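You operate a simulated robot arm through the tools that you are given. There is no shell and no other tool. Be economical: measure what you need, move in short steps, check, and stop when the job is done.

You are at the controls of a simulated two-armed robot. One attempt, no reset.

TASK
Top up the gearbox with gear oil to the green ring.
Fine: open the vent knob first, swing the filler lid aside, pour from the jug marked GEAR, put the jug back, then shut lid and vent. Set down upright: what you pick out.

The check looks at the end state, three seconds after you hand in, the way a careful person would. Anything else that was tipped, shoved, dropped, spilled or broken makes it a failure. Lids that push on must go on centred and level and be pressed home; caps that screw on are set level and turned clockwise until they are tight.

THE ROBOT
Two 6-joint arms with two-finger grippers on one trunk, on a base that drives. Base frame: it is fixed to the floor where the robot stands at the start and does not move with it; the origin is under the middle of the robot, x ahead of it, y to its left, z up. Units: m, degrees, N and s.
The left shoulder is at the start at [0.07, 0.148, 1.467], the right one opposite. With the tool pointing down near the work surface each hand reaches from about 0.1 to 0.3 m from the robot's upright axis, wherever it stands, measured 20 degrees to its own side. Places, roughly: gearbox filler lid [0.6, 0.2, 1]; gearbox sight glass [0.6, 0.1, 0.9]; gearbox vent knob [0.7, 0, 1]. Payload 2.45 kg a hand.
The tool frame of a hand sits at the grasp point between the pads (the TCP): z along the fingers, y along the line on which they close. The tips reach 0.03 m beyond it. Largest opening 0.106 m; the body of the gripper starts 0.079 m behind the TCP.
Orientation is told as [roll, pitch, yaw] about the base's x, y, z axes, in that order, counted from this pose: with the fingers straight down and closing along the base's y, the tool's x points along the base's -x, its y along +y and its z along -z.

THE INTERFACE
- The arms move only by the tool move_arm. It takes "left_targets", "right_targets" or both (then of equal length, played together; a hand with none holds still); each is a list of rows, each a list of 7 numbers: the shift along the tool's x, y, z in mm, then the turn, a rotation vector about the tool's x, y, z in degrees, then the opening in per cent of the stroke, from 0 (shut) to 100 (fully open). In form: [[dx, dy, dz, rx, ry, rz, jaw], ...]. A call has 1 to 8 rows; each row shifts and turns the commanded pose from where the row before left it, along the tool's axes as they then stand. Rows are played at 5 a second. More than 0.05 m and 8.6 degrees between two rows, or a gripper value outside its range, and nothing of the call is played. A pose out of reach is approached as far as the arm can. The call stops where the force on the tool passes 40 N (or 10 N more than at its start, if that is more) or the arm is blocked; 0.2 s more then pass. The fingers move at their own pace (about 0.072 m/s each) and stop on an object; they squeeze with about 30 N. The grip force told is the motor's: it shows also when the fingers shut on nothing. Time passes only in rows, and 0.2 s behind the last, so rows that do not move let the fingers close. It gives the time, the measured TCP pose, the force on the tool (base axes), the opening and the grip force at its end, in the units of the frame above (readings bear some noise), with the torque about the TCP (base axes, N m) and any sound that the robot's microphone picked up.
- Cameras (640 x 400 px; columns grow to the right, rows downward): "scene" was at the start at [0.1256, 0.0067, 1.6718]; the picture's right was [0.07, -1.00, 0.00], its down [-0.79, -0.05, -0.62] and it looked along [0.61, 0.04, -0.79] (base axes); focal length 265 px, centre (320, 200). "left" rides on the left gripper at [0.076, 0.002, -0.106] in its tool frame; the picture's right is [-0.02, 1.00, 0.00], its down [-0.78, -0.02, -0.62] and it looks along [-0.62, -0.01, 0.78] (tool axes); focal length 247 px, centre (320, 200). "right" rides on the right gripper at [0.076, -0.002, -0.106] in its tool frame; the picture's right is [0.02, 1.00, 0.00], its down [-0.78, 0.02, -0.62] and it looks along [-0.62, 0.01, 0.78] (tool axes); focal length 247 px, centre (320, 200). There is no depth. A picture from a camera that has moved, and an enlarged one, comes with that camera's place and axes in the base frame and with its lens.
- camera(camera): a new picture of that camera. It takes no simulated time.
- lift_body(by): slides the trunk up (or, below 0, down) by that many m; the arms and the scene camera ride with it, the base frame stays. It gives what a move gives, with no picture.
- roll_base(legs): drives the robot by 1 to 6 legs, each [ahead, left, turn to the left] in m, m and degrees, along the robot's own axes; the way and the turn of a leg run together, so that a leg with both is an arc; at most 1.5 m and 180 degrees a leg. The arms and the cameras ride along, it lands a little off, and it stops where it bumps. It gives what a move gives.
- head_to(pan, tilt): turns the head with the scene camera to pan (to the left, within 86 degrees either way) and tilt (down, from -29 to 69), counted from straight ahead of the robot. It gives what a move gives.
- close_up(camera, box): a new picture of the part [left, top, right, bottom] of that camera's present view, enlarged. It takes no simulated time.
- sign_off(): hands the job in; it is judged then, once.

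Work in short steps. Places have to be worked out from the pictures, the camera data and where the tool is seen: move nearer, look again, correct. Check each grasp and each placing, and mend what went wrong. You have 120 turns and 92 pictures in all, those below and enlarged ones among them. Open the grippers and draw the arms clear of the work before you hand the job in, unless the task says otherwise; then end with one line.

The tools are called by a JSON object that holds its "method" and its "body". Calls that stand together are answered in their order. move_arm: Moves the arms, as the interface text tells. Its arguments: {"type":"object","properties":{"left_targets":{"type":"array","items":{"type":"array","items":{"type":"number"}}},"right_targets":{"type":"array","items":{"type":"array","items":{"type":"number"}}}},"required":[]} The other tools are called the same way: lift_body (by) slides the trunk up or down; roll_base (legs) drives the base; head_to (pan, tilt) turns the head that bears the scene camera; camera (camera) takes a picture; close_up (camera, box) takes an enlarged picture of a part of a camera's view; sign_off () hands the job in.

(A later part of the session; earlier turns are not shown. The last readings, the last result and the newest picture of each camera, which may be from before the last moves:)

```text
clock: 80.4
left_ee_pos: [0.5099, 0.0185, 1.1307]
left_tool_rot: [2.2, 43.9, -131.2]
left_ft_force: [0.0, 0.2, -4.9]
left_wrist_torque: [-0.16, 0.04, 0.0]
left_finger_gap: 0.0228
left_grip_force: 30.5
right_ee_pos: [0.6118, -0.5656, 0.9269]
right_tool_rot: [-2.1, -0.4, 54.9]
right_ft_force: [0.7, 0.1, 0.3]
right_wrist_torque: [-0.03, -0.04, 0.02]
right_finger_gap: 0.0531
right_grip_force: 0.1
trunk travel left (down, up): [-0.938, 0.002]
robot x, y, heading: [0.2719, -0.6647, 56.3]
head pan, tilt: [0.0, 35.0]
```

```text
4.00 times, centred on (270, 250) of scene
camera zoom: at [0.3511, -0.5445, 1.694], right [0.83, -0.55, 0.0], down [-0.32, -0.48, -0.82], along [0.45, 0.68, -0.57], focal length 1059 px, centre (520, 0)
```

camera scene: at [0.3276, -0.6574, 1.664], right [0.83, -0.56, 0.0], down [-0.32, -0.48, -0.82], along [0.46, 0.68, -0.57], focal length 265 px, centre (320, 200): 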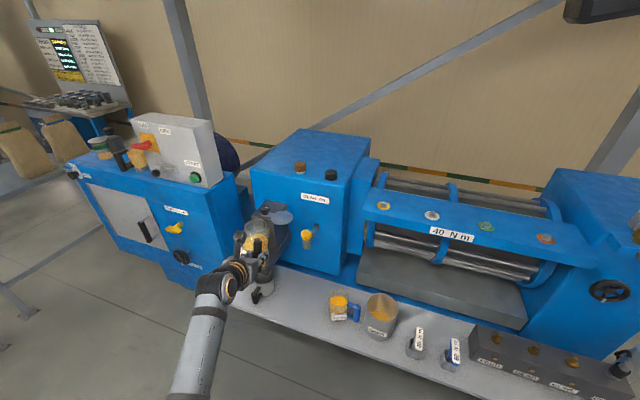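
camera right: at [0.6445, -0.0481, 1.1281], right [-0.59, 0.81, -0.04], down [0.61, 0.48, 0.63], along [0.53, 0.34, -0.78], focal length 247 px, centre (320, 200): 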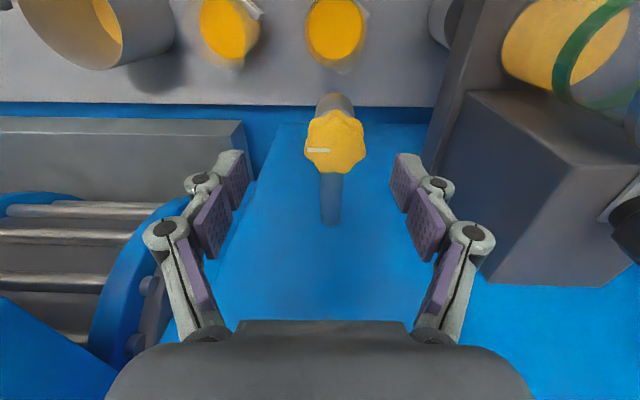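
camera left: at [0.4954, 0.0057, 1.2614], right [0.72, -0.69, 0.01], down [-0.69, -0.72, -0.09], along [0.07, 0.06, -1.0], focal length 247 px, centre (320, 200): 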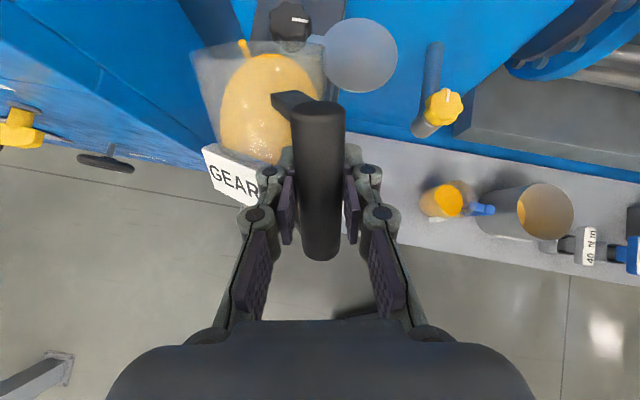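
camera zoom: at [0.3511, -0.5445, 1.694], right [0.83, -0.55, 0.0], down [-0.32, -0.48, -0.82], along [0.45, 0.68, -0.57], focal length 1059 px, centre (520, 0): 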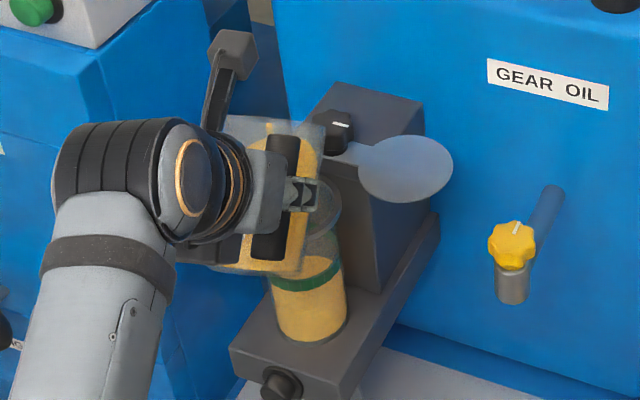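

It is already pouring, and the stream appears to fall into the mouth. I check the level closely before letting more time pass.

{"method": "close_up", "body": {"camera": "scene", "box": [280, 240, 312, 290]}}

{"method": "close_up", "body": {"camera": "left", "box": [180, 0, 340, 120]}}

```text
8.00 times, centred on (296, 265) of scene
camera zoom: at [0.3511, -0.5445, 1.694], right [0.83, -0.55, 0.0], down [-0.32, -0.48, -0.82], along [0.45, 0.68, -0.57], focal length 2118 px, centre (512, -320)
```

zoom: 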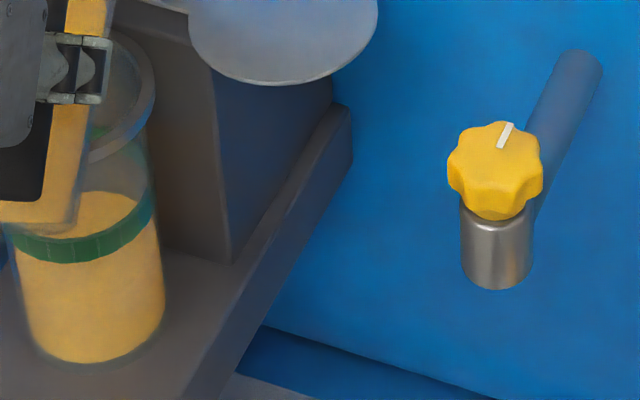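

```text
3.33 times, centred on (260, 60) of left
camera zoom: at [0.4954, 0.0057, 1.2614], right [0.72, -0.69, 0.01], down [-0.69, -0.72, -0.09], along [0.07, 0.06, -1.0], focal length 823 px, centre (520, 667)
```

zoom: 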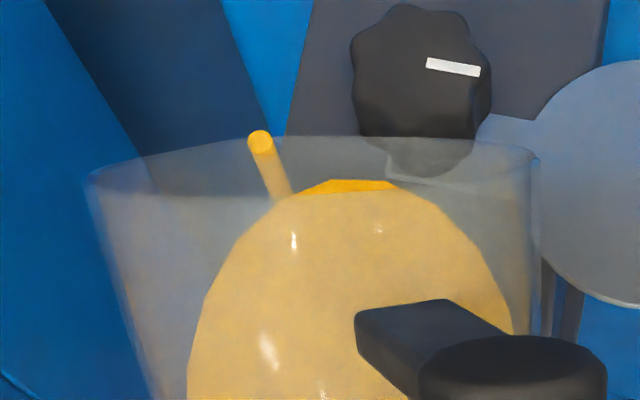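

The stream falls vertically from the lip to about (0.545,0.133), inside the mouth. Comparing the back arcs of oil and ring, the oil is still about 3 cm below the ring. I hold for a second and recheck.

{"method": "move_arm", "body": {"left_targets": [[0, 3, 0, 0, 0, 0, 0], [0, 2, 0, 0, 0, 0, 0], [0, 0, 0, 0, 0, 0, 0], [0, 0, 0, 0, 0, 0, 0]]}}

{"method": "close_up", "body": {"camera": "scene", "box": [260, 230, 320, 290]}}

{"method": "close_up", "body": {"camera": "left", "box": [180, 0, 340, 120]}}

```text
clock: 81.4
left_ee_pos: [0.5148, 0.0132, 1.1323]
left_tool_rot: [2.2, 43.8, -131.4]
left_ft_force: [-0.3, -0.4, -4.9]
left_wrist_torque: [-0.14, 0.0, 0.01]
left_finger_gap: 0.0226
left_grip_force: 29.9
right_ee_pos: [0.6112, -0.5665, 0.9274]
right_tool_rot: [-2.0, -0.4, 55.1]
right_ft_force: [0.5, 0.4, 0.7]
right_wrist_torque: [0.01, -0.03, -0.03]
right_finger_gap: 0.0528
right_grip_force: 0.1
trunk travel left (down, up): [-0.938, 0.002]
robot x, y, heading: [0.2749, -0.6652, 56.4]
head pan, tilt: [0.0, 35.0]
```

```text
6.67 times, centred on (290, 260) of scene
camera zoom: at [0.3514, -0.545, 1.694], right [0.83, -0.55, 0.0], down [-0.32, -0.48, -0.82], along [0.45, 0.68, -0.57], focal length 1765 px, centre (520, -200)
```

zoom: 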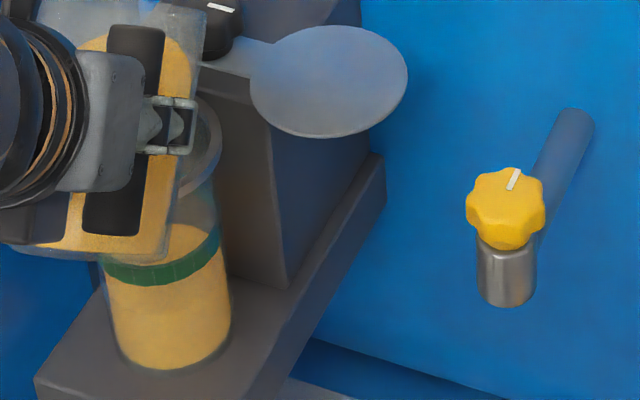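

```text
3.33 times, centred on (260, 60) of left
camera zoom: at [0.4991, 0.0014, 1.262], right [0.72, -0.69, 0.01], down [-0.69, -0.72, -0.09], along [0.07, 0.06, -1.0], focal length 823 px, centre (520, 667)
```

zoom: 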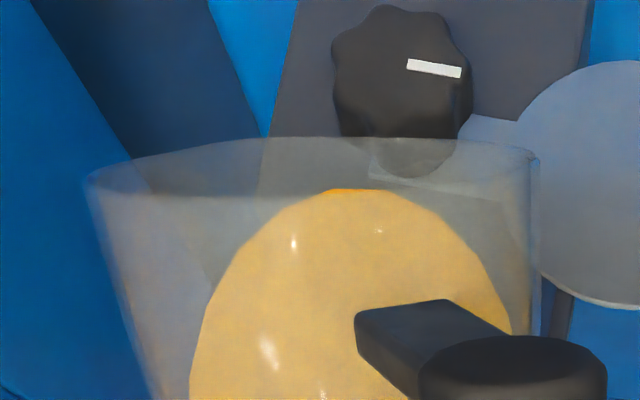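

The first spurt has stopped: the jug levelled at 46°. I shift 8 mm right to centre the stream and tilt about 5° more, then hold.

{"method": "move_arm", "body": {"left_targets": [[2, 8, 2, 0, 0, 0, 0], [0, 0, 0, 0, -2.5, 0, 0], [0, 0, 0, 0, -2.5, 0, 0], [0, 0, 0, 0, 0, 0, 0], [0, 0, 0, 0, 0, 0, 0]]}}

{"method": "close_up", "body": {"camera": "scene", "box": [260, 230, 320, 290]}}

{"method": "close_up", "body": {"camera": "left", "box": [180, 0, 340, 120]}}

```text
clock: 82.6
left_ee_pos: [0.5216, 0.0108, 1.132]
left_tool_rot: [1.9, 38.8, -131.6]
left_ft_force: [-0.2, 0.0, -3.9]
left_wrist_torque: [-0.11, 0.0, 0.01]
left_finger_gap: 0.023
left_grip_force: 29.5
right_ee_pos: [0.612, -0.567, 0.9265]
right_tool_rot: [-2.1, -0.4, 54.9]
right_ft_force: [-0.1, 0.0, -0.5]
right_wrist_torque: [0.02, 0.0, 0.02]
right_finger_gap: 0.0528
right_grip_force: 0.1
trunk travel left (down, up): [-0.938, 0.002]
robot x, y, heading: [0.2731, -0.6626, 56.4]
head pan, tilt: [0.0, 35.0]
```

```text
6.67 times, centred on (290, 260) of scene
camera zoom: at [0.3513, -0.5452, 1.694], right [0.83, -0.55, 0.0], down [-0.32, -0.48, -0.82], along [0.45, 0.68, -0.57], focal length 1765 px, centre (520, -200)
```

zoom: 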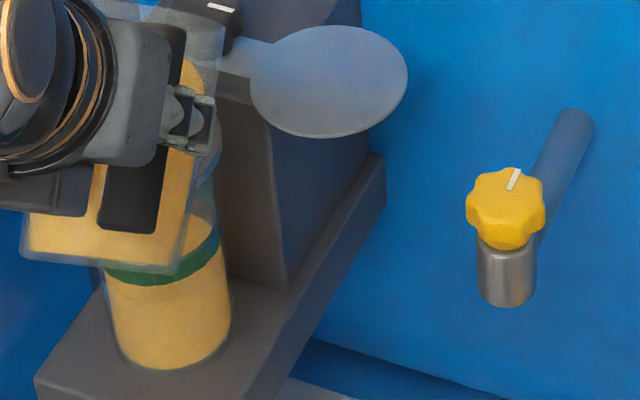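

```text
3.33 times, centred on (260, 60) of left
camera zoom: at [0.5147, 0.0066, 1.2626], right [0.72, -0.69, 0.01], down [-0.69, -0.72, -0.01], along [0.02, 0.0, -1.0], focal length 823 px, centre (520, 667)
```

zoom: 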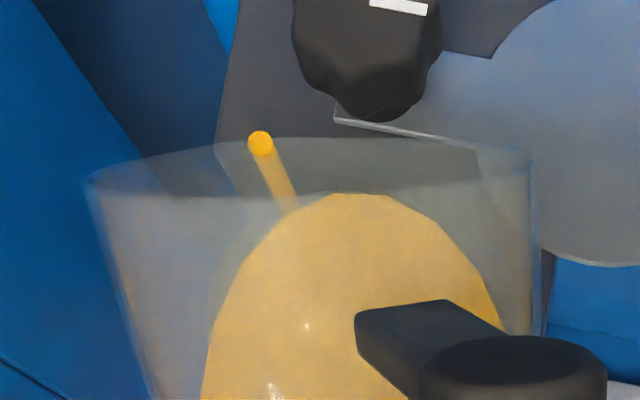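

The stream is centred (≈0.556,0.127) and flowing. I tilt another 5° in small steps while nudging forward, and hold.

{"method": "move_arm", "body": {"left_targets": [[0, 0, 0, 0, 0, 0, 0], [0, 0, 0, 0, 0, 0, 0], [2, 0, 2, 0, -2.5, 0, 0], [0, 0, 0, 0, -2.5, 0, 0], [0, 0, 0, 0, 0, 0, 0], [0, 0, 0, 0, 0, 0, 0], [0, 0, 0, 0, 0, 0, 0]]}}

{"method": "close_up", "body": {"camera": "scene", "box": [260, 230, 320, 290]}}

```text
clock: 84.2
left_ee_pos: [0.5248, 0.0124, 1.1305]
left_tool_rot: [1.8, 33.8, -131.8]
left_ft_force: [0.5, -0.4, -4.0]
left_wrist_torque: [-0.12, -0.02, -0.06]
left_finger_gap: 0.0229
left_grip_force: 29.9
right_ee_pos: [0.6121, -0.5666, 0.9271]
right_tool_rot: [-2.0, -0.4, 54.7]
right_ft_force: [0.3, -0.1, 0.4]
right_wrist_torque: [-0.03, 0.01, 0.02]
right_finger_gap: 0.0531
right_grip_force: 0.0
trunk travel left (down, up): [-0.938, 0.002]
robot x, y, heading: [0.2729, -0.6605, 56.4]
head pan, tilt: [0.0, 35.0]
```

```text
6.67 times, centred on (290, 260) of scene
camera zoom: at [0.3514, -0.545, 1.694], right [0.83, -0.55, 0.0], down [-0.32, -0.48, -0.82], along [0.45, 0.68, -0.57], focal length 1765 px, centre (520, -200)
```

zoom: 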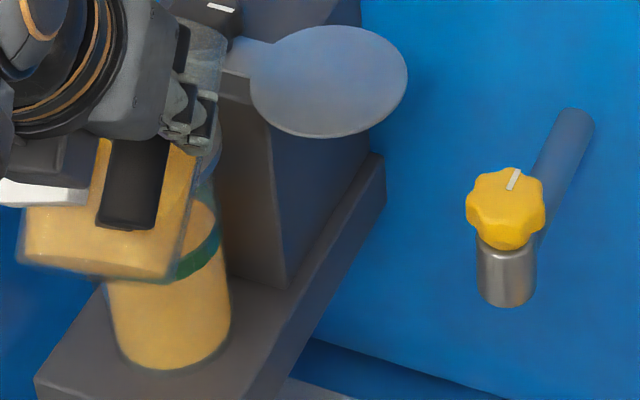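

The level is rising; I zoom tight on the visible right part of the glass before any more time passes.

{"method": "close_up", "body": {"camera": "scene", "box": [268, 246, 300, 290]}}

{"method": "close_up", "body": {"camera": "left", "box": [180, 0, 340, 120]}}

```text
9.09 times, centred on (284, 268) of scene
camera zoom: at [0.3514, -0.545, 1.694], right [0.83, -0.55, 0.0], down [-0.32, -0.48, -0.82], along [0.45, 0.68, -0.57], focal length 2407 px, centre (647, -418)
```

zoom: 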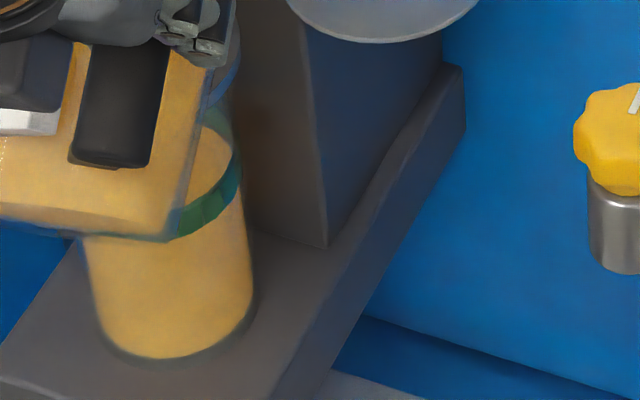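

```text
3.33 times, centred on (260, 60) of left
camera zoom: at [0.5247, 0.0173, 1.2623], right [0.72, -0.69, 0.02], down [-0.69, -0.72, 0.08], along [-0.04, -0.07, -1.0], focal length 823 px, centre (520, 667)
```

zoom: 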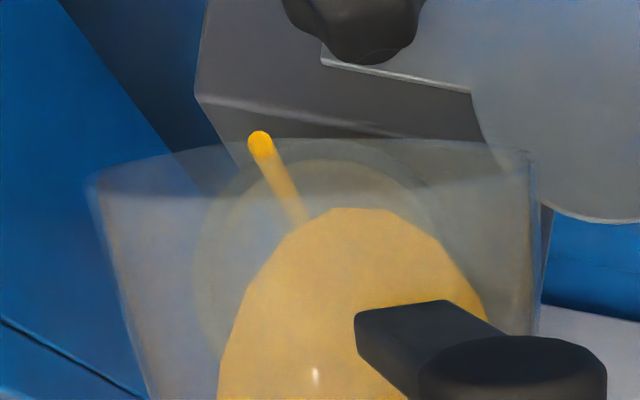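

The ring's back arc is now visible and the oil surface just touches its lower edge, so roughly half a band more is needed. I hold for a short moment and look again.

{"method": "move_arm", "body": {"left_targets": [[0, 0, 0, 0, 0, 0, 0]]}}

{"method": "close_up", "body": {"camera": "scene", "box": [272, 250, 296, 280]}}

```text
clock: 84.6
left_ee_pos: [0.5233, 0.0127, 1.1304]
left_tool_rot: [1.9, 33.9, -131.8]
left_ft_force: [-0.1, 0.8, -3.2]
left_wrist_torque: [-0.12, -0.04, -0.01]
left_finger_gap: 0.0227
left_grip_force: 30.0
right_ee_pos: [0.6114, -0.5661, 0.9278]
right_tool_rot: [-2.0, -0.4, 55.0]
right_ft_force: [0.1, -0.6, -0.2]
right_wrist_torque: [-0.01, 0.02, -0.01]
right_finger_gap: 0.0532
right_grip_force: 0.1
trunk travel left (down, up): [-0.938, 0.002]
robot x, y, heading: [0.2751, -0.6604, 56.5]
head pan, tilt: [0.0, 35.0]
```

```text
13.33 times, centred on (284, 265) of scene
camera zoom: at [0.3512, -0.5452, 1.694], right [0.83, -0.55, 0.0], down [-0.32, -0.48, -0.82], along [0.45, 0.68, -0.57], focal length 3530 px, centre (800, -667)
```

zoom: 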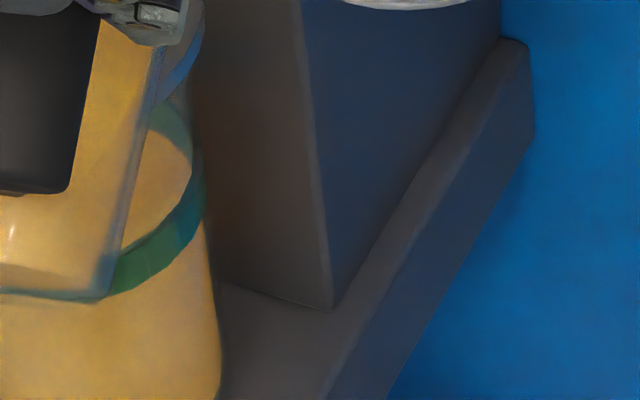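

The surface is just entering the ring's lower edge. I hold 0.6 s more.

{"method": "move_arm", "body": {"left_targets": [[0, 0, 0, 0, 0, 0, 0], [0, 0, 0, 0, 0, 0, 0]]}}

{"method": "close_up", "body": {"camera": "scene", "box": [272, 250, 296, 280]}}

{"method": "close_up", "body": {"camera": "left", "box": [180, 0, 340, 120]}}

```text
clock: 85.2
left_ee_pos: [0.523, 0.0121, 1.1311]
left_tool_rot: [1.9, 34.0, -131.8]
left_ft_force: [0.0, 0.6, -4.2]
left_wrist_torque: [-0.11, 0.0, 0.02]
left_finger_gap: 0.0229
left_grip_force: 30.0
right_ee_pos: [0.6113, -0.5662, 0.9274]
right_tool_rot: [-2.0, -0.3, 54.9]
right_ft_force: [-0.4, 0.2, -0.3]
right_wrist_torque: [-0.01, 0.02, -0.01]
right_finger_gap: 0.0528
right_grip_force: 0.0
trunk travel left (down, up): [-0.938, 0.002]
robot x, y, heading: [0.2694, -0.6661, 56.5]
head pan, tilt: [0.0, 35.0]
```

```text
13.33 times, centred on (284, 265) of scene
camera zoom: at [0.3512, -0.5452, 1.694], right [0.83, -0.55, 0.0], down [-0.32, -0.48, -0.82], along [0.45, 0.68, -0.57], focal length 3530 px, centre (800, -667)
```

zoom: 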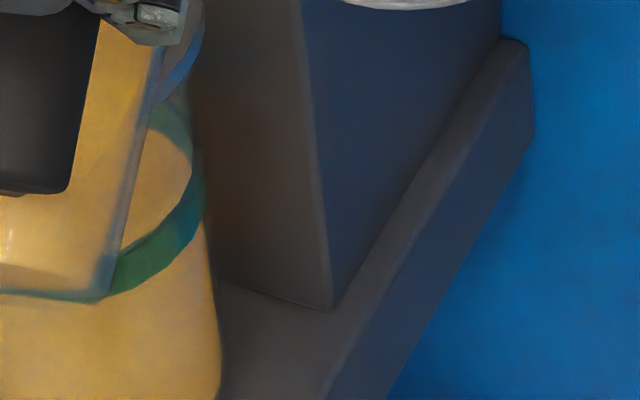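

```text
3.33 times, centred on (260, 60) of left
camera zoom: at [0.5244, 0.0172, 1.2623], right [0.72, -0.69, 0.02], down [-0.69, -0.72, 0.08], along [-0.04, -0.07, -1.0], focal length 823 px, centre (520, 667)
```

zoom: 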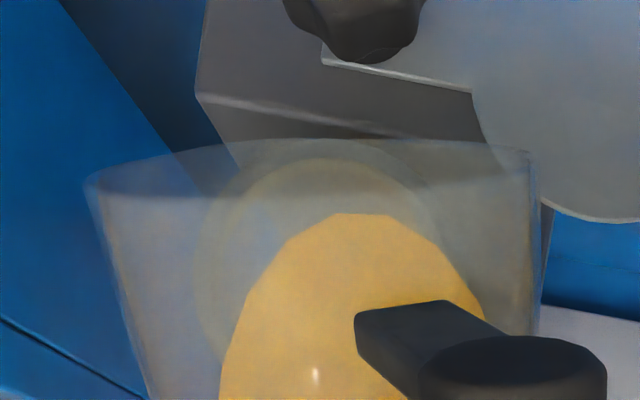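

Flow has stopped with the surface just inside the ring's lower edge. I tilt 2.5° more for a last ~15–20 ml and wait for it to run out.

{"method": "move_arm", "body": {"left_targets": [[0, 0, 0, 0, -2.5, 0, 0], [0, 0, 0, 0, 0, 0, 0], [0, 0, 0, 0, 0, 0, 0], [0, 0, 0, 0, 0, 0, 0], [0, 0, 0, 0, 0, 0, 0]]}}

{"method": "close_up", "body": {"camera": "scene", "box": [272, 250, 296, 280]}}

```text
clock: 86.4
left_ee_pos: [0.5228, 0.0114, 1.1321]
left_tool_rot: [1.8, 31.4, -132.1]
left_ft_force: [-0.5, 0.2, -3.9]
left_wrist_torque: [-0.07, -0.03, -0.04]
left_finger_gap: 0.0229
left_grip_force: 29.7
right_ee_pos: [0.6102, -0.5669, 0.9268]
right_tool_rot: [-2.0, -0.3, 55.0]
right_ft_force: [-0.2, -0.5, -0.3]
right_wrist_torque: [0.0, 0.01, 0.02]
right_finger_gap: 0.053
right_grip_force: 0.0
trunk travel left (down, up): [-0.938, 0.002]
robot x, y, heading: [0.2766, -0.6617, 56.3]
head pan, tilt: [0.0, 35.0]
```

```text
13.33 times, centred on (284, 265) of scene
camera zoom: at [0.3512, -0.5452, 1.694], right [0.83, -0.55, 0.0], down [-0.32, -0.48, -0.82], along [0.45, 0.68, -0.57], focal length 3530 px, centre (800, -667)
```

zoom: 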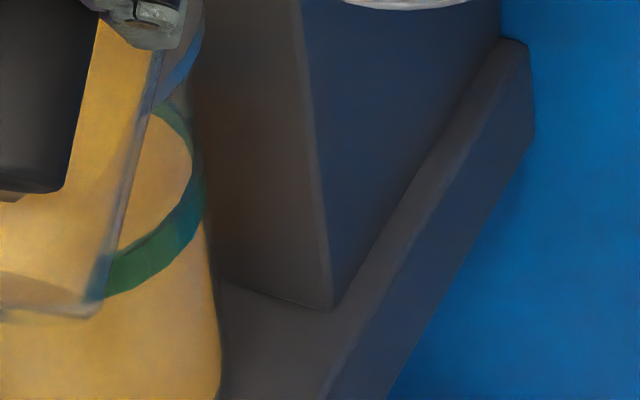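

The surface is now about mid-ring. I tilt the jug back promptly.

{"method": "move_arm", "body": {"left_targets": [[0, 0, 0, 0, 8, 0, 0], [0, 0, 0, 0, 8, 0, 0], [0, 0, 0, 0, 8, 0, 0], [0, 0, 0, 0, 8, 0, 0], [0, 0, 0, 0, 8, 0, 0], [0, 0, 0, 0, 8, 0, 0]]}}

{"method": "roll_base", "body": {"legs": [[-0.15, 0, 0]]}}

{"method": "close_up", "body": {"camera": "scene", "box": [220, 170, 340, 270]}}

{"method": "camera", "body": {"camera": "left"}}

```text
clock: 87.8
left_ee_pos: [0.5225, 0.0119, 1.1313]
left_tool_rot: [8.5, 79.3, -124.6]
left_ft_force: [-0.7, 0.2, -2.8]
left_wrist_torque: [-0.15, 0.04, -0.03]
left_finger_gap: 0.0228
left_grip_force: 30.2
right_ee_pos: [0.6122, -0.5665, 0.9277]
right_tool_rot: [-2.0, -0.5, 54.9]
right_ft_force: [0.2, -0.2, 0.8]
right_wrist_torque: [0.04, 0.02, -0.02]
right_finger_gap: 0.0531
right_grip_force: 0.2
trunk travel left (down, up): [-0.938, 0.002]
robot x, y, heading: [0.2739, -0.6583, 56.2]
head pan, tilt: [0.0, 35.0]
```

```text
clock: 89.2
left_ee_pos: [0.4405, -0.1101, 1.1308]
left_tool_rot: [8.6, 79.1, -124.3]
left_ft_force: [0.7, 0.6, -4.4]
left_wrist_torque: [-0.14, 0.01, 0.0]
left_finger_gap: 0.0231
left_grip_force: 30.0
right_ee_pos: [0.5296, -0.6876, 0.9267]
right_tool_rot: [-2.0, -0.2, 55.0]
right_ft_force: [0.1, 1.0, -0.7]
right_wrist_torque: [-0.03, 0.0, -0.03]
right_finger_gap: 0.0526
right_grip_force: 0.0
trunk travel left (down, up): [-0.938, 0.002]
robot x, y, heading: [0.1935, -0.786, 56.6]
head pan, tilt: [0.0, 35.0]
```

```text
4.00 times, centred on (280, 220) of scene
camera zoom: at [0.2702, -0.6667, 1.6936], right [0.83, -0.55, 0.0], down [-0.32, -0.48, -0.82], along [0.45, 0.68, -0.58], focal length 1059 px, centre (480, 120)
```

zoom: 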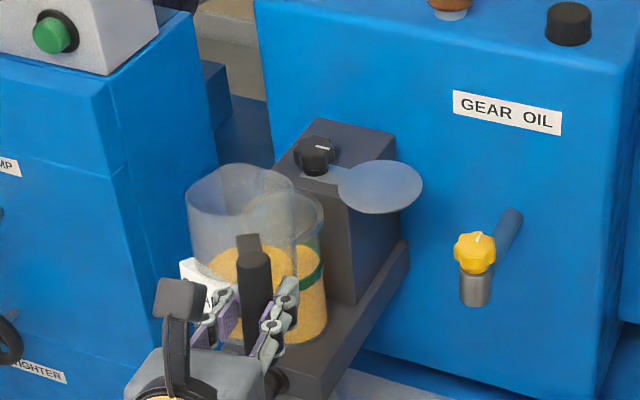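

```text
17 pictures are left
camera left: at [0.3784, -0.1753, 1.2251], right [0.73, -0.68, 0.01], down [-0.51, -0.56, -0.65], along [0.45, 0.48, -0.76], focal length 247 px, centre (320, 200)
```

left: 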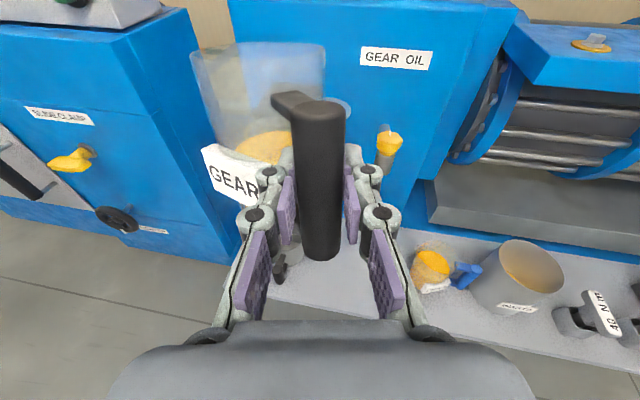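

The glass shows oil at the ring. Pictures are scarce now (17), so I straighten the jug, turn the base -16° so the jug regains its original orientation, move to a spot in front of its place, and lower the trunk.

{"method": "move_arm", "body": {"left_targets": [[0, 0, 0, 0, 5, 0, 0], [0, 0, 0, 0, 4.5, 0, 0], [0, 0, 0, 0, 0, 0, 0]]}}

{"method": "roll_base", "body": {"legs": [[0, 0, -8], [0, 0, -8], [-0.075, 0.073, 0]]}}

{"method": "lift_body", "body": {"by": -0.405}}

{"method": "camera", "body": {"camera": "left"}}

```text
clock: 90.0
left_ee_pos: [0.4382, -0.1129, 1.1322]
left_tool_rot: [38.2, 87.5, -94.6]
left_ft_force: [0.2, 0.3, -3.6]
left_wrist_torque: [-0.21, 0.02, -0.01]
left_finger_gap: 0.0231
left_grip_force: 30.4
right_ee_pos: [0.5293, -0.6904, 0.9265]
right_tool_rot: [-2.0, -0.4, 55.1]
right_ft_force: [0.0, 0.1, -0.1]
right_wrist_torque: [0.02, -0.03, -0.01]
right_finger_gap: 0.0531
right_grip_force: 0.0
trunk travel left (down, up): [-0.938, 0.002]
robot x, y, heading: [0.1903, -0.7894, 56.7]
head pan, tilt: [0.0, 35.0]
```

```text
clock: 92.4
left_ee_pos: [0.5165, -0.2009, 1.1307]
left_tool_rot: [35.2, 87.4, -113.6]
left_ft_force: [1.2, 0.0, -4.5]
left_wrist_torque: [-0.16, 0.07, 0.03]
left_finger_gap: 0.0231
left_grip_force: 30.0
right_ee_pos: [0.4411, -0.78, 0.9262]
right_tool_rot: [-1.9, -0.5, 39.2]
right_ft_force: [0.0, -0.1, -0.5]
right_wrist_torque: [0.0, 0.01, -0.01]
right_finger_gap: 0.0532
right_grip_force: 0.0
trunk travel left (down, up): [-0.938, 0.002]
robot x, y, heading: [0.0871, -0.78, 40.6]
head pan, tilt: [0.0, 35.0]
```

```text
refused: -0.405 is not a number from -0.4 to 0.4
```

```text
16 pictures are left
camera left: at [0.4267, -0.2534, 1.2115], right [0.52, -0.86, 0.0], down [-0.55, -0.34, -0.76], along [0.65, 0.39, -0.65], focal length 247 px, centre (320, 200)
```

left: 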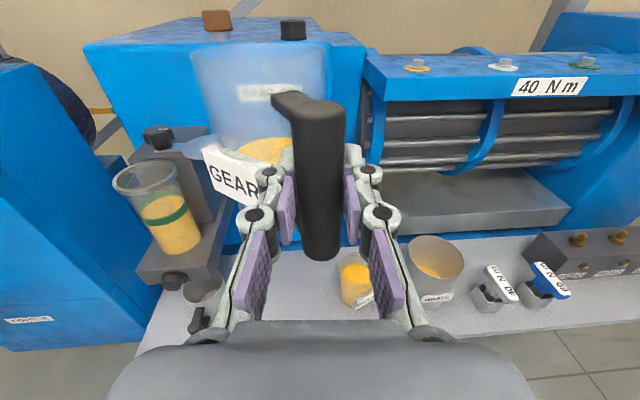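

Here the sight glass is unobstructed; I spend one close-up to verify the level.

{"method": "close_up", "body": {"camera": "left", "box": [105, 150, 215, 270]}}

```text
3.33 times, centred on (160, 210) of left
camera zoom: at [0.4267, -0.2534, 1.2115], right [0.52, -0.86, 0.0], down [-0.55, -0.34, -0.76], along [0.65, 0.39, -0.65], focal length 823 px, centre (853, 167)
```

zoom: 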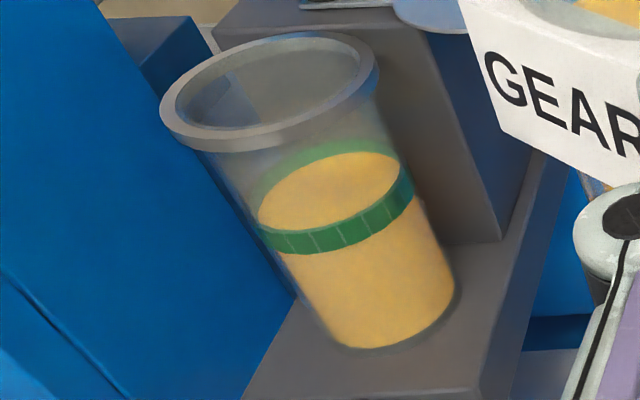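

The oil surface stands inside the green ring, about mid-band. I lower the trunk with the jug.

{"method": "lift_body", "body": {"by": -0.395}}

{"method": "camera", "body": {"camera": "left"}}

```text
clock: 96.2
left_ee_pos: [0.5128, -0.2003, 0.736]
left_tool_rot: [38.7, 87.4, -110.2]
left_ft_force: [-0.6, -0.6, -3.4]
left_wrist_torque: [-0.11, 0.09, -0.01]
left_finger_gap: 0.0231
left_grip_force: 30.0
right_ee_pos: [0.4382, -0.7804, 0.5337]
right_tool_rot: [-1.9, -0.5, 39.2]
right_ft_force: [-0.1, 0.2, -0.7]
right_wrist_torque: [-0.01, -0.01, 0.02]
right_finger_gap: 0.053
right_grip_force: 0.2
trunk travel left (down, up): [-0.543, 0.397]
robot x, y, heading: [0.0843, -0.7791, 40.5]
head pan, tilt: [0.0, 35.0]
```

```text
14 pictures are left
camera left: at [0.4235, -0.2534, 0.8174], right [0.52, -0.86, 0.01], down [-0.55, -0.34, -0.76], along [0.65, 0.39, -0.65], focal length 247 px, centre (320, 200)
```

left: 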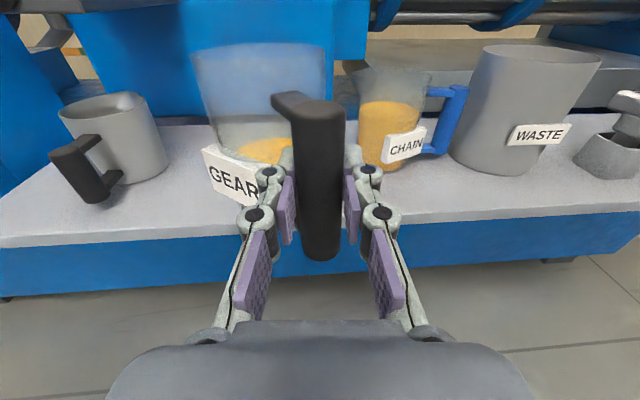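

Now I drive 0.15 m straight ahead, which puts the handle back at its original spot, and lower to just above the bench.

{"method": "roll_base", "body": {"legs": [[0.15, 0, 0]]}}

{"method": "lift_body", "body": {"by": -0.045}}

{"method": "camera", "body": {"camera": "left"}}

```text
clock: 97.5
left_ee_pos: [0.6274, -0.1013, 0.7358]
left_tool_rot: [37.8, 87.4, -111.1]
left_ft_force: [-0.2, 0.4, -3.7]
left_wrist_torque: [-0.13, 0.05, 0.0]
left_finger_gap: 0.0227
left_grip_force: 29.7
right_ee_pos: [0.5529, -0.6835, 0.5325]
right_tool_rot: [-2.0, -0.4, 39.1]
right_ft_force: [0.6, 0.8, 0.5]
right_wrist_torque: [-0.02, 0.02, 0.0]
right_finger_gap: 0.053
right_grip_force: 0.0
trunk travel left (down, up): [-0.543, 0.397]
robot x, y, heading: [0.2018, -0.6874, 40.7]
head pan, tilt: [0.0, 35.0]
```

```text
clock: 98.4
left_ee_pos: [0.6275, -0.1039, 0.6933]
left_tool_rot: [39.2, 87.4, -109.7]
left_ft_force: [0.4, 0.4, -1.4]
left_wrist_torque: [0.15, -0.09, -0.03]
left_finger_gap: 0.0229
left_grip_force: 30.2
right_ee_pos: [0.5519, -0.6829, 0.4886]
right_tool_rot: [-2.1, -0.5, 39.2]
right_ft_force: [-0.1, -0.2, 0.2]
right_wrist_torque: [-0.03, 0.01, 0.0]
right_finger_gap: 0.0529
right_grip_force: 0.0
trunk travel left (down, up): [-0.498, 0.442]
robot x, y, heading: [0.2029, -0.6791, 40.5]
head pan, tilt: [0.0, 35.0]
```

```text
13 pictures are left
camera left: at [0.5377, -0.156, 0.7729], right [0.52, -0.86, 0.01], down [-0.55, -0.34, -0.76], along [0.65, 0.39, -0.65], focal length 247 px, centre (320, 200)
```

left: 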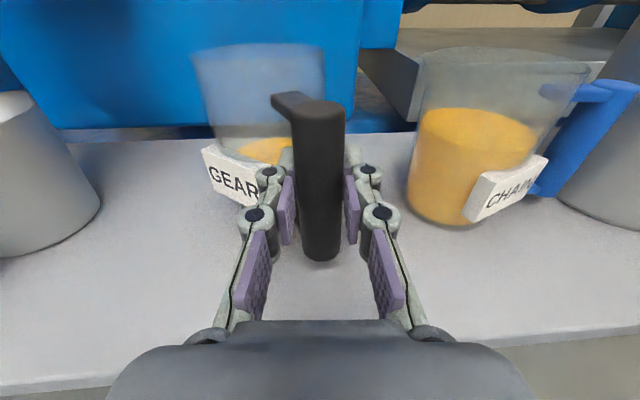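

The load has dropped to about 1.4 N, so the jug is touching down. I lower a few mm more to seat it.

{"method": "lift_body", "body": {"by": -0.003}}

```text
clock: 98.9
left_ee_pos: [0.6275, -0.1038, 0.6935]
left_tool_rot: [40.6, 87.7, -108.3]
left_ft_force: [-0.5, -0.2, 6.7]
left_wrist_torque: [0.77, -0.49, 0.0]
left_finger_gap: 0.023
left_grip_force: 29.8
right_ee_pos: [0.552, -0.6837, 0.4865]
right_tool_rot: [-2.1, -0.5, 39.2]
right_ft_force: [0.5, -0.2, -0.4]
right_wrist_torque: [-0.02, 0.04, 0.02]
right_finger_gap: 0.0529
right_grip_force: 0.0
trunk travel left (down, up): [-0.495, 0.445]
robot x, y, heading: [0.2011, -0.6861, 40.9]
head pan, tilt: [0.0, 35.0]
```

It is seated (about 11 N of support under the body). I open the jaws only slightly so the left finger doesn't push the body.

{"method": "move_arm", "body": {"left_targets": [[0, 0, 0, 0, 0, 0, 26], [0, 0, 0, 0, 0, 0, 30], [0, 0, 0, 0, 0, 0, 30]]}}

{"method": "camera", "body": {"camera": "left"}}

```text
clock: 99.7
left_ee_pos: [0.6284, -0.1034, 0.6881]
left_tool_rot: [38.8, 87.5, -110.2]
left_ft_force: [0.7, -0.1, 1.1]
left_wrist_torque: [-0.02, 0.02, 0.02]
left_finger_gap: 0.0319
left_grip_force: 0.0
right_ee_pos: [0.5515, -0.684, 0.4848]
right_tool_rot: [-2.0, -0.5, 39.0]
right_ft_force: [0.3, -0.4, -0.1]
right_wrist_torque: [0.03, 0.0, -0.03]
right_finger_gap: 0.0532
right_grip_force: 0.0
trunk travel left (down, up): [-0.495, 0.445]
robot x, y, heading: [0.2025, -0.6825, 40.3]
head pan, tilt: [0.0, 35.0]
```

```text
12 pictures are left
camera left: at [0.5376, -0.1562, 0.7696], right [0.52, -0.86, 0.01], down [-0.55, -0.34, -0.76], along [0.65, 0.39, -0.65], focal length 247 px, centre (320, 200)
```

left: 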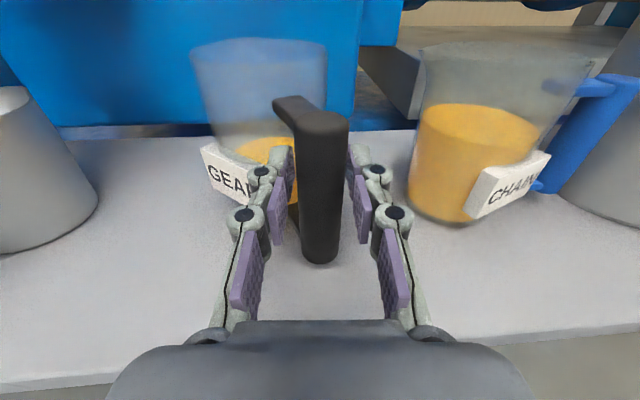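

The jug stands free with clearance on both sides. I withdraw straight back along the fingers.

{"method": "move_arm", "body": {"left_targets": [[0, 0, -15, 0, 0, 0, 30], [0, 0, -20, 0, 0, 0, 30], [0, 0, -25, 0, 0, 0, 30], [0, 0, -30, 0, 0, 0, 30], [0, 0, -30, 0, 0, 0, 40]]}}

{"method": "camera", "body": {"camera": "left"}}

```text
clock: 100.9
left_ee_pos: [0.5252, -0.1657, 0.6924]
left_tool_rot: [39.6, 87.5, -109.3]
left_ft_force: [0.0, 0.0, 0.2]
left_wrist_torque: [0.0, 0.02, 0.01]
left_finger_gap: 0.0425
left_grip_force: 0.0
right_ee_pos: [0.5526, -0.6841, 0.4854]
right_tool_rot: [-1.9, -0.6, 39.1]
right_ft_force: [-0.6, -0.4, 0.2]
right_wrist_torque: [0.0, -0.01, -0.02]
right_finger_gap: 0.053
right_grip_force: 0.1
trunk travel left (down, up): [-0.495, 0.445]
robot x, y, heading: [0.2006, -0.6846, 40.7]
head pan, tilt: [0.0, 35.0]
```

```text
11 pictures are left
camera left: at [0.4353, -0.2182, 0.7732], right [0.52, -0.86, 0.01], down [-0.55, -0.34, -0.76], along [0.65, 0.39, -0.65], focal length 247 px, centre (320, 200)
```

left: 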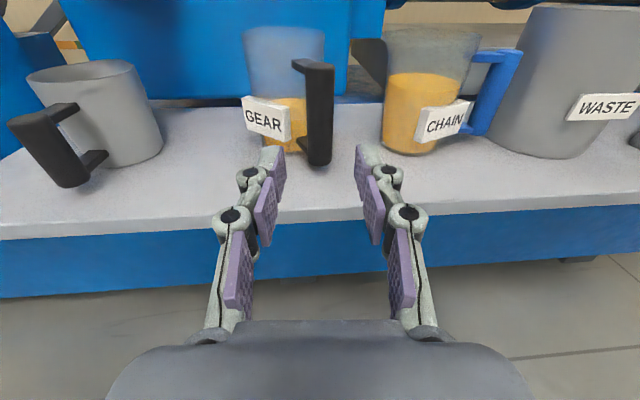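

The GEAR jug is standing upright in its place. Now I raise the trunk, back off a little, and bring the hand to fingers-down again.

{"method": "lift_body", "body": {"by": 0.4}}

{"method": "lift_body", "body": {"by": 0.043}}

{"method": "roll_base", "body": {"legs": [[-0.12, 0, -4]]}}

{"method": "move_arm", "body": {"left_targets": [[0, 0, 0, 0, -8, 0, 60], [0, 0, 0, 0, -8, 0, 60], [0, 0, 0, 0, -8, 0, 60], [0, 0, 0, 0, -8, 0, 60], [0, 0, 0, 0, -8, 0, 60], [0, 0, 0, 0, -8, 0, 60], [0, 0, 0, 0, -8, 0, 60], [0, 0, 0, 0, -8, 0, 60]]}}

{"method": "move_arm", "body": {"left_targets": [[0, 0, 0, 0, -8, 0, 60], [0, 0, 0, 0, -8, 0, 60], [0, 0, 0, 0, -7.4, 0, 60], [0, 0, 0, 0, 0, 8, 60], [0, 0, 0, 0, 0, 8, 60], [0, 0, 0, 0, 0, 8, 60], [0, 0, 0, 0, 0, 8, 60], [0, 0, 0, 0, 0, 8, 60]]}}

```text
clock: 104.8
left_ee_pos: [0.5247, -0.1642, 1.0919]
left_tool_rot: [38.7, 87.4, -110.1]
left_ft_force: [-0.3, -0.5, -0.2]
left_wrist_torque: [0.01, 0.0, 0.0]
left_finger_gap: 0.0424
left_grip_force: 0.1
right_ee_pos: [0.5533, -0.6832, 0.8851]
right_tool_rot: [-2.0, -0.5, 39.1]
right_ft_force: [0.5, -0.7, -0.1]
right_wrist_torque: [0.04, 0.0, -0.04]
right_finger_gap: 0.0531
right_grip_force: 0.2
trunk travel left (down, up): [-0.895, 0.045]
robot x, y, heading: [0.1997, -0.6853, 40.5]
head pan, tilt: [0.0, 35.0]
```

```text
clock: 105.6
left_ee_pos: [0.5263, -0.165, 1.1345]
left_tool_rot: [38.7, 87.4, -110.2]
left_ft_force: [0.4, -1.1, 0.0]
left_wrist_torque: [-0.05, -0.01, 0.02]
left_finger_gap: 0.0422
left_grip_force: 0.1
right_ee_pos: [0.553, -0.6827, 0.9282]
right_tool_rot: [-2.0, -0.5, 39.1]
right_ft_force: [-1.5, -0.4, 1.1]
right_wrist_torque: [-0.01, 0.0, 0.0]
right_finger_gap: 0.0532
right_grip_force: 0.1
trunk travel left (down, up): [-0.938, 0.002]
robot x, y, heading: [0.201, -0.6809, 40.4]
head pan, tilt: [0.0, 35.0]
```

```text
clock: 106.9
left_ee_pos: [0.4681, -0.2634, 1.1343]
left_tool_rot: [37.6, 87.3, -115.3]
left_ft_force: [0.6, 0.7, -0.2]
left_wrist_torque: [-0.01, 0.01, 0.0]
left_finger_gap: 0.0424
left_grip_force: 0.0
right_ee_pos: [0.4585, -0.7822, 0.9273]
right_tool_rot: [-2.0, -0.3, 35.2]
right_ft_force: [0.6, 0.5, 0.4]
right_wrist_torque: [0.0, 0.04, -0.01]
right_finger_gap: 0.0529
right_grip_force: 0.1
trunk travel left (down, up): [-0.938, 0.002]
robot x, y, heading: [0.1062, -0.7574, 36.6]
head pan, tilt: [0.0, 35.0]
```

```text
clock: 108.7
left_ee_pos: [0.4696, -0.2667, 1.1353]
left_tool_rot: [1.9, 27.0, -153.2]
left_ft_force: [-0.2, -0.7, -0.8]
left_wrist_torque: [0.0, 0.0, -0.02]
left_finger_gap: 0.0636
left_grip_force: 0.1
left hand out of reach, approached as far as the arm can: row 1
right_ee_pos: [0.459, -0.7818, 0.9269]
right_tool_rot: [-2.0, -0.4, 35.1]
right_ft_force: [0.1, 0.1, 0.4]
right_wrist_torque: [-0.02, 0.03, -0.01]
right_finger_gap: 0.053
right_grip_force: 0.1
trunk travel left (down, up): [-0.938, 0.002]
robot x, y, heading: [0.1095, -0.7586, 36.5]
head pan, tilt: [0.0, 35.0]
```

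```text
clock: 110.5
left_ee_pos: [0.4686, -0.2679, 1.1361]
left_tool_rot: [-1.3, 4.0, 165.8]
left_ft_force: [-0.1, 0.2, 0.4]
left_wrist_torque: [0.01, 0.0, 0.04]
left_finger_gap: 0.0638
left_grip_force: 0.1
right_ee_pos: [0.4582, -0.7831, 0.9285]
right_tool_rot: [-2.1, -0.5, 35.2]
right_ft_force: [0.3, -0.9, 0.7]
right_wrist_torque: [0.01, -0.02, 0.02]
right_finger_gap: 0.0532
right_grip_force: 0.1
trunk travel left (down, up): [-0.938, 0.002]
robot x, y, heading: [0.1038, -0.7582, 36.5]
head pan, tilt: [0.0, 35.0]
```

Now level the hand and turn it to yaw ≈117, the yaw at which I released the lid knob.

{"method": "move_arm", "body": {"left_targets": [[0, 0, 0, -1.3, -4, 0, 70], [0, 0, 0, 0, 0, 8, 70], [0, 0, 0, 0, 0, 8, 70], [0, 0, 0, 0, 0, 8, 70], [0, 0, 0, 0, 0, 8, 70], [0, 0, 0, 0, 0, 8, 70], [0, 0, 0, 0, 0, 8, 70], [0, 0, 0, 0, 0, 1, 70]]}}

```text
clock: 112.3
left_ee_pos: [0.4689, -0.2681, 1.1355]
left_tool_rot: [0.0, 0.1, 116.9]
left_ft_force: [-0.4, -0.5, 0.0]
left_wrist_torque: [0.03, 0.01, 0.01]
left_finger_gap: 0.0744
left_grip_force: 0.1
right_ee_pos: [0.4581, -0.7825, 0.9294]
right_tool_rot: [-2.1, -0.5, 35.3]
right_ft_force: [0.6, -0.6, -0.2]
right_wrist_torque: [0.01, 0.04, 0.0]
right_finger_gap: 0.053
right_grip_force: 0.0
trunk travel left (down, up): [-0.938, 0.002]
robot x, y, heading: [0.1039, -0.7608, 36.8]
head pan, tilt: [0.0, 35.0]
```

I drive left 0.263 and ahead 0.36 to bring the hand over the lid pivot knob, then look.

{"method": "roll_base", "body": {"legs": [[0, 0.263, 0], [0.365, 0, 0]]}}

{"method": "camera", "body": {"camera": "left"}}

```text
clock: 116.1
left_ee_pos: [0.6044, 0.1593, 1.1379]
left_tool_rot: [-0.1, 0.0, 117.2]
left_ft_force: [0.2, 0.8, 0.5]
left_wrist_torque: [-0.01, -0.02, 0.02]
left_finger_gap: 0.074
left_grip_force: 0.1
right_ee_pos: [0.5957, -0.3565, 0.9272]
right_tool_rot: [-2.0, -0.5, 35.3]
right_ft_force: [-0.6, 0.0, 0.4]
right_wrist_torque: [0.03, 0.02, 0.01]
right_finger_gap: 0.053
right_grip_force: 0.0
trunk travel left (down, up): [-0.938, 0.002]
robot x, y, heading: [0.2449, -0.3292, 37.0]
head pan, tilt: [0.0, 35.0]
```

```text
10 pictures are left
camera left: at [0.6371, 0.0907, 1.2438], right [-0.9, -0.44, 0.0], down [-0.34, 0.7, 0.62], along [-0.27, 0.56, -0.78], focal length 247 px, centre (320, 200)
```

left: 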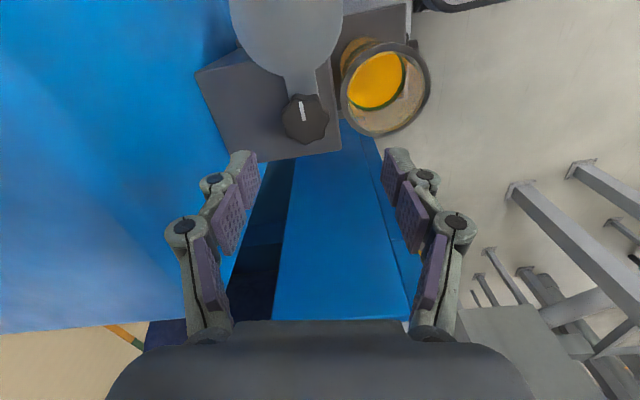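

The knob is at about (0.614,0.166). I correct 11 mm, lower to the same grip height as before (z≈1.047), and close.

{"method": "move_arm", "body": {"left_targets": [[-1, -11, 0, 0, 0, 0, 70], [0, 0, 30, 0, 0, 0, 70], [0, 0, 30, 0, 0, 0, 70], [0, 0, 18, 0, 0, 0, 70], [0, 0, 12, 0, 0, 0, 65], [0, 0, 0, 0, 0, 0, 65]]}}

{"method": "move_arm", "body": {"left_targets": [[0, 0, 0, 0, 0, 0, 30], [0, 0, 0, 0, 0, 0, 10], [0, 0, 0, 0, 0, 0, 10], [0, 0, 0, 0, 0, 0, 10]]}}

```text
clock: 117.5
left_ee_pos: [0.6147, 0.1659, 1.044]
left_tool_rot: [0.0, 0.1, 117.2]
left_ft_force: [-0.1, -0.2, 0.2]
left_wrist_torque: [-0.01, 0.01, -0.01]
left_finger_gap: 0.0691
left_grip_force: 0.0
right_ee_pos: [0.5958, -0.3551, 0.9272]
right_tool_rot: [-1.9, -0.5, 35.3]
right_ft_force: [0.3, -0.4, 0.0]
right_wrist_torque: [-0.01, 0.0, -0.03]
right_finger_gap: 0.0534
right_grip_force: 0.0
trunk travel left (down, up): [-0.938, 0.002]
robot x, y, heading: [0.2448, -0.3306, 36.7]
head pan, tilt: [0.0, 35.0]
```

```text
clock: 118.5
left_ee_pos: [0.6163, 0.1662, 1.0449]
left_tool_rot: [0.1, 0.0, 117.1]
left_ft_force: [0.0, 0.2, 1.4]
left_wrist_torque: [0.06, -0.12, 0.02]
left_finger_gap: 0.0407
left_grip_force: 45.2
right_ee_pos: [0.5957, -0.3555, 0.9276]
right_tool_rot: [-2.2, -0.5, 35.3]
right_ft_force: [-0.3, -0.5, 0.6]
right_wrist_torque: [0.0, -0.01, 0.02]
right_finger_gap: 0.0531
right_grip_force: 0.0
trunk travel left (down, up): [-0.938, 0.002]
robot x, y, heading: [0.2444, -0.3289, 36.9]
head pan, tilt: [0.0, 35.0]
```

Gripped without side load. I turn clockwise to swing the lid shut.

{"method": "move_arm", "body": {"left_targets": [[0, 0, 0, 0, 0, 8, 10], [0, 0, 0, 0, 0, 8, 10], [0, 0, 0, 0, 0, 8, 10], [0, 0, 0, 0, 0, 8, 10], [0, 0, 0, 0, 0, 8, 10], [0, 0, 0, 0, 0, 8, 10], [0, 0, 0, 0, 0, 0, 10]]}}

{"method": "move_arm", "body": {"left_targets": [[0, 0, 0, 0, 0, 8, 10], [0, 0, 0, 0, 0, 8, 10], [0, 0, 0, 0, 0, 8, 10], [0, 0, 0, 0, 0, 8, 10], [0, 0, 0, 0, 0, 8, 10], [0, 0, 0, 0, 0, 8, 10], [0, 0, 0, 0, 0, 0, 10]]}}

{"method": "camera", "body": {"camera": "left"}}

```text
clock: 120.1
left_ee_pos: [0.6131, 0.1663, 1.0461]
left_tool_rot: [0.1, 0.2, 69.1]
left_ft_force: [-11.8, -4.7, -10.2]
left_wrist_torque: [0.94, 0.16, -0.01]
left_finger_gap: 0.0406
left_grip_force: 45.0
right_ee_pos: [0.5939, -0.3559, 0.9284]
right_tool_rot: [-2.1, -0.6, 35.3]
right_ft_force: [0.7, -1.2, 0.2]
right_wrist_torque: [-0.01, 0.0, -0.02]
right_finger_gap: 0.0529
right_grip_force: 0.1
trunk travel left (down, up): [-0.938, 0.002]
robot x, y, heading: [0.2451, -0.334, 36.7]
head pan, tilt: [0.0, 35.0]
```

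```text
clock: 121.7
left_ee_pos: [0.6139, 0.1677, 1.0461]
left_tool_rot: [-0.1, -0.1, 21.1]
left_ft_force: [-15.6, 1.7, -14.1]
left_wrist_torque: [0.23, 0.34, 0.48]
left_finger_gap: 0.0412
left_grip_force: 45.3
right_ee_pos: [0.5947, -0.3543, 0.9293]
right_tool_rot: [-2.2, -0.6, 35.2]
right_ft_force: [-0.4, 0.1, 0.0]
right_wrist_torque: [-0.02, 0.01, -0.02]
right_finger_gap: 0.053
right_grip_force: 0.1
trunk travel left (down, up): [-0.938, 0.002]
robot x, y, heading: [0.2452, -0.3311, 36.8]
head pan, tilt: [0.0, 35.0]
```

```text
9 pictures are left
camera left: at [0.5409, 0.143, 1.1522], right [-0.34, 0.94, 0.0], down [0.74, 0.27, 0.62], along [0.59, 0.21, -0.78], focal length 247 px, centre (320, 200)
```

left: 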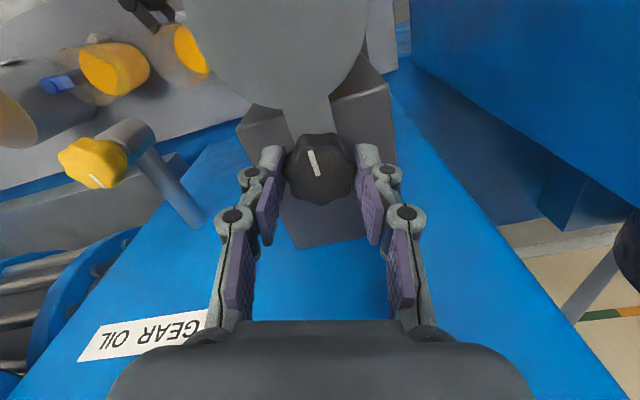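

The lid is back at its closed stop (the mark points to the box again and the torque rose to 0.48 Nm). I release, lift, and turn the hand for the vent.

{"method": "move_arm", "body": {"left_targets": [[0, 0, 0, 0, 0, 0, 60], [0, 0, 0, 0, 0, 0, 75], [0, 0, -30, 0, 0, 0, 75], [0, 0, -30, 0, 0, 0, 75], [0, 0, -30, 0, 0, -8, 75], [0, 0, 0, 0, 0, -8, 75], [0, 0, 0, 0, 0, -8, 75], [0, 0, 0, 0, 0, -8, 75]]}}

{"method": "move_arm", "body": {"left_targets": [[0, 0, 0, 0, 0, -8, 75], [0, 0, 0, 0, 0, -8, 75], [0, 0, 0, 0, 0, -8, 75], [0, 0, 0, 0, 0, -8, 75], [0, 0, 0, 0, 0, -8, 75], [0, 0, 0, 0, 0, -8, 75], [0, 0, 0, 0, 0, -8, 75], [0, 0, 0, 0, 0, -8, 75]]}}

{"method": "roll_base", "body": {"legs": [[-0.028, -0.194, 0]]}}

{"method": "move_arm", "body": {"left_targets": [[0, 0, 0, 0, 0, -7, 75], [0, 0, 0, 0, 0, 0, 75]]}}

{"method": "camera", "body": {"camera": "left"}}

```text
clock: 123.5
left_ee_pos: [0.616, 0.1658, 1.135]
left_tool_rot: [-0.1, -0.1, 53.3]
left_ft_force: [-0.1, 0.1, -0.3]
left_wrist_torque: [0.0, 0.03, -0.01]
left_finger_gap: 0.0795
left_grip_force: 0.0
right_ee_pos: [0.5952, -0.3544, 0.9279]
right_tool_rot: [-2.0, -0.6, 35.3]
right_ft_force: [-0.2, -0.1, -0.8]
right_wrist_torque: [-0.02, 0.0, -0.02]
right_finger_gap: 0.0529
right_grip_force: 0.1
trunk travel left (down, up): [-0.938, 0.002]
robot x, y, heading: [0.2451, -0.3297, 36.8]
head pan, tilt: [0.0, 35.0]
```

```text
clock: 125.3
left_ee_pos: [0.6164, 0.167, 1.1356]
left_tool_rot: [0.1, 0.0, 117.3]
left_ft_force: [-0.6, -0.1, -0.1]
left_wrist_torque: [0.0, 0.02, 0.01]
left_finger_gap: 0.0796
left_grip_force: 0.1
right_ee_pos: [0.595, -0.3548, 0.9265]
right_tool_rot: [-2.0, -0.6, 35.4]
right_ft_force: [0.6, 0.2, -0.4]
right_wrist_torque: [0.05, 0.02, 0.02]
right_finger_gap: 0.0527
right_grip_force: 0.1
trunk travel left (down, up): [-0.938, 0.002]
robot x, y, heading: [0.2444, -0.3322, 36.6]
head pan, tilt: [0.0, 35.0]
```

```text
clock: 126.9
left_ee_pos: [0.7091, -0.0033, 1.134]
left_tool_rot: [0.0, 0.1, 117.1]
left_ft_force: [0.2, 0.4, -0.2]
left_wrist_torque: [0.02, -0.03, 0.0]
left_finger_gap: 0.0795
left_grip_force: 0.1
right_ee_pos: [0.6893, -0.5248, 0.928]
right_tool_rot: [-2.2, -0.6, 35.3]
right_ft_force: [-0.8, 0.8, 0.2]
right_wrist_torque: [0.01, -0.01, -0.01]
right_finger_gap: 0.053
right_grip_force: 0.0
trunk travel left (down, up): [-0.938, 0.002]
robot x, y, heading: [0.3412, -0.5064, 36.9]
head pan, tilt: [0.0, 35.0]
```

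```text
clock: 127.5
left_ee_pos: [0.7084, -0.0055, 1.1352]
left_tool_rot: [-0.1, 0.0, 124.4]
left_ft_force: [-0.3, 0.9, 0.6]
left_wrist_torque: [-0.02, -0.01, 0.0]
left_finger_gap: 0.0795
left_grip_force: 0.1
right_ee_pos: [0.6903, -0.526, 0.9285]
right_tool_rot: [-2.1, -0.5, 35.3]
right_ft_force: [0.4, 0.1, 0.4]
right_wrist_torque: [-0.04, 0.0, 0.0]
right_finger_gap: 0.053
right_grip_force: 0.1
trunk travel left (down, up): [-0.938, 0.002]
robot x, y, heading: [0.3378, -0.5066, 36.8]
head pan, tilt: [0.0, 35.0]
```

```text
8 pictures are left
camera left: at [0.7499, -0.0687, 1.2419], right [-0.84, -0.55, 0.0], down [-0.43, 0.66, 0.62], along [-0.34, 0.52, -0.78], focal length 247 px, centre (320, 200)
```

left: 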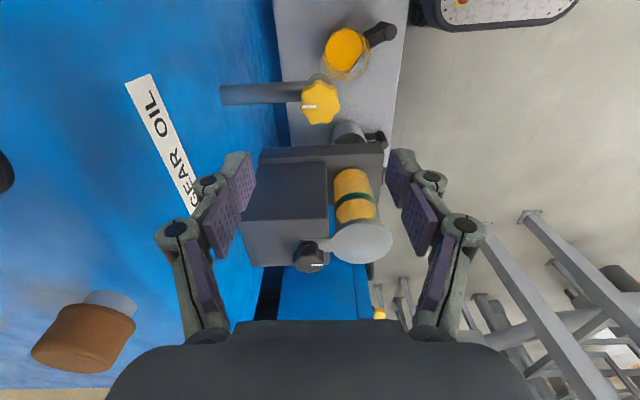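

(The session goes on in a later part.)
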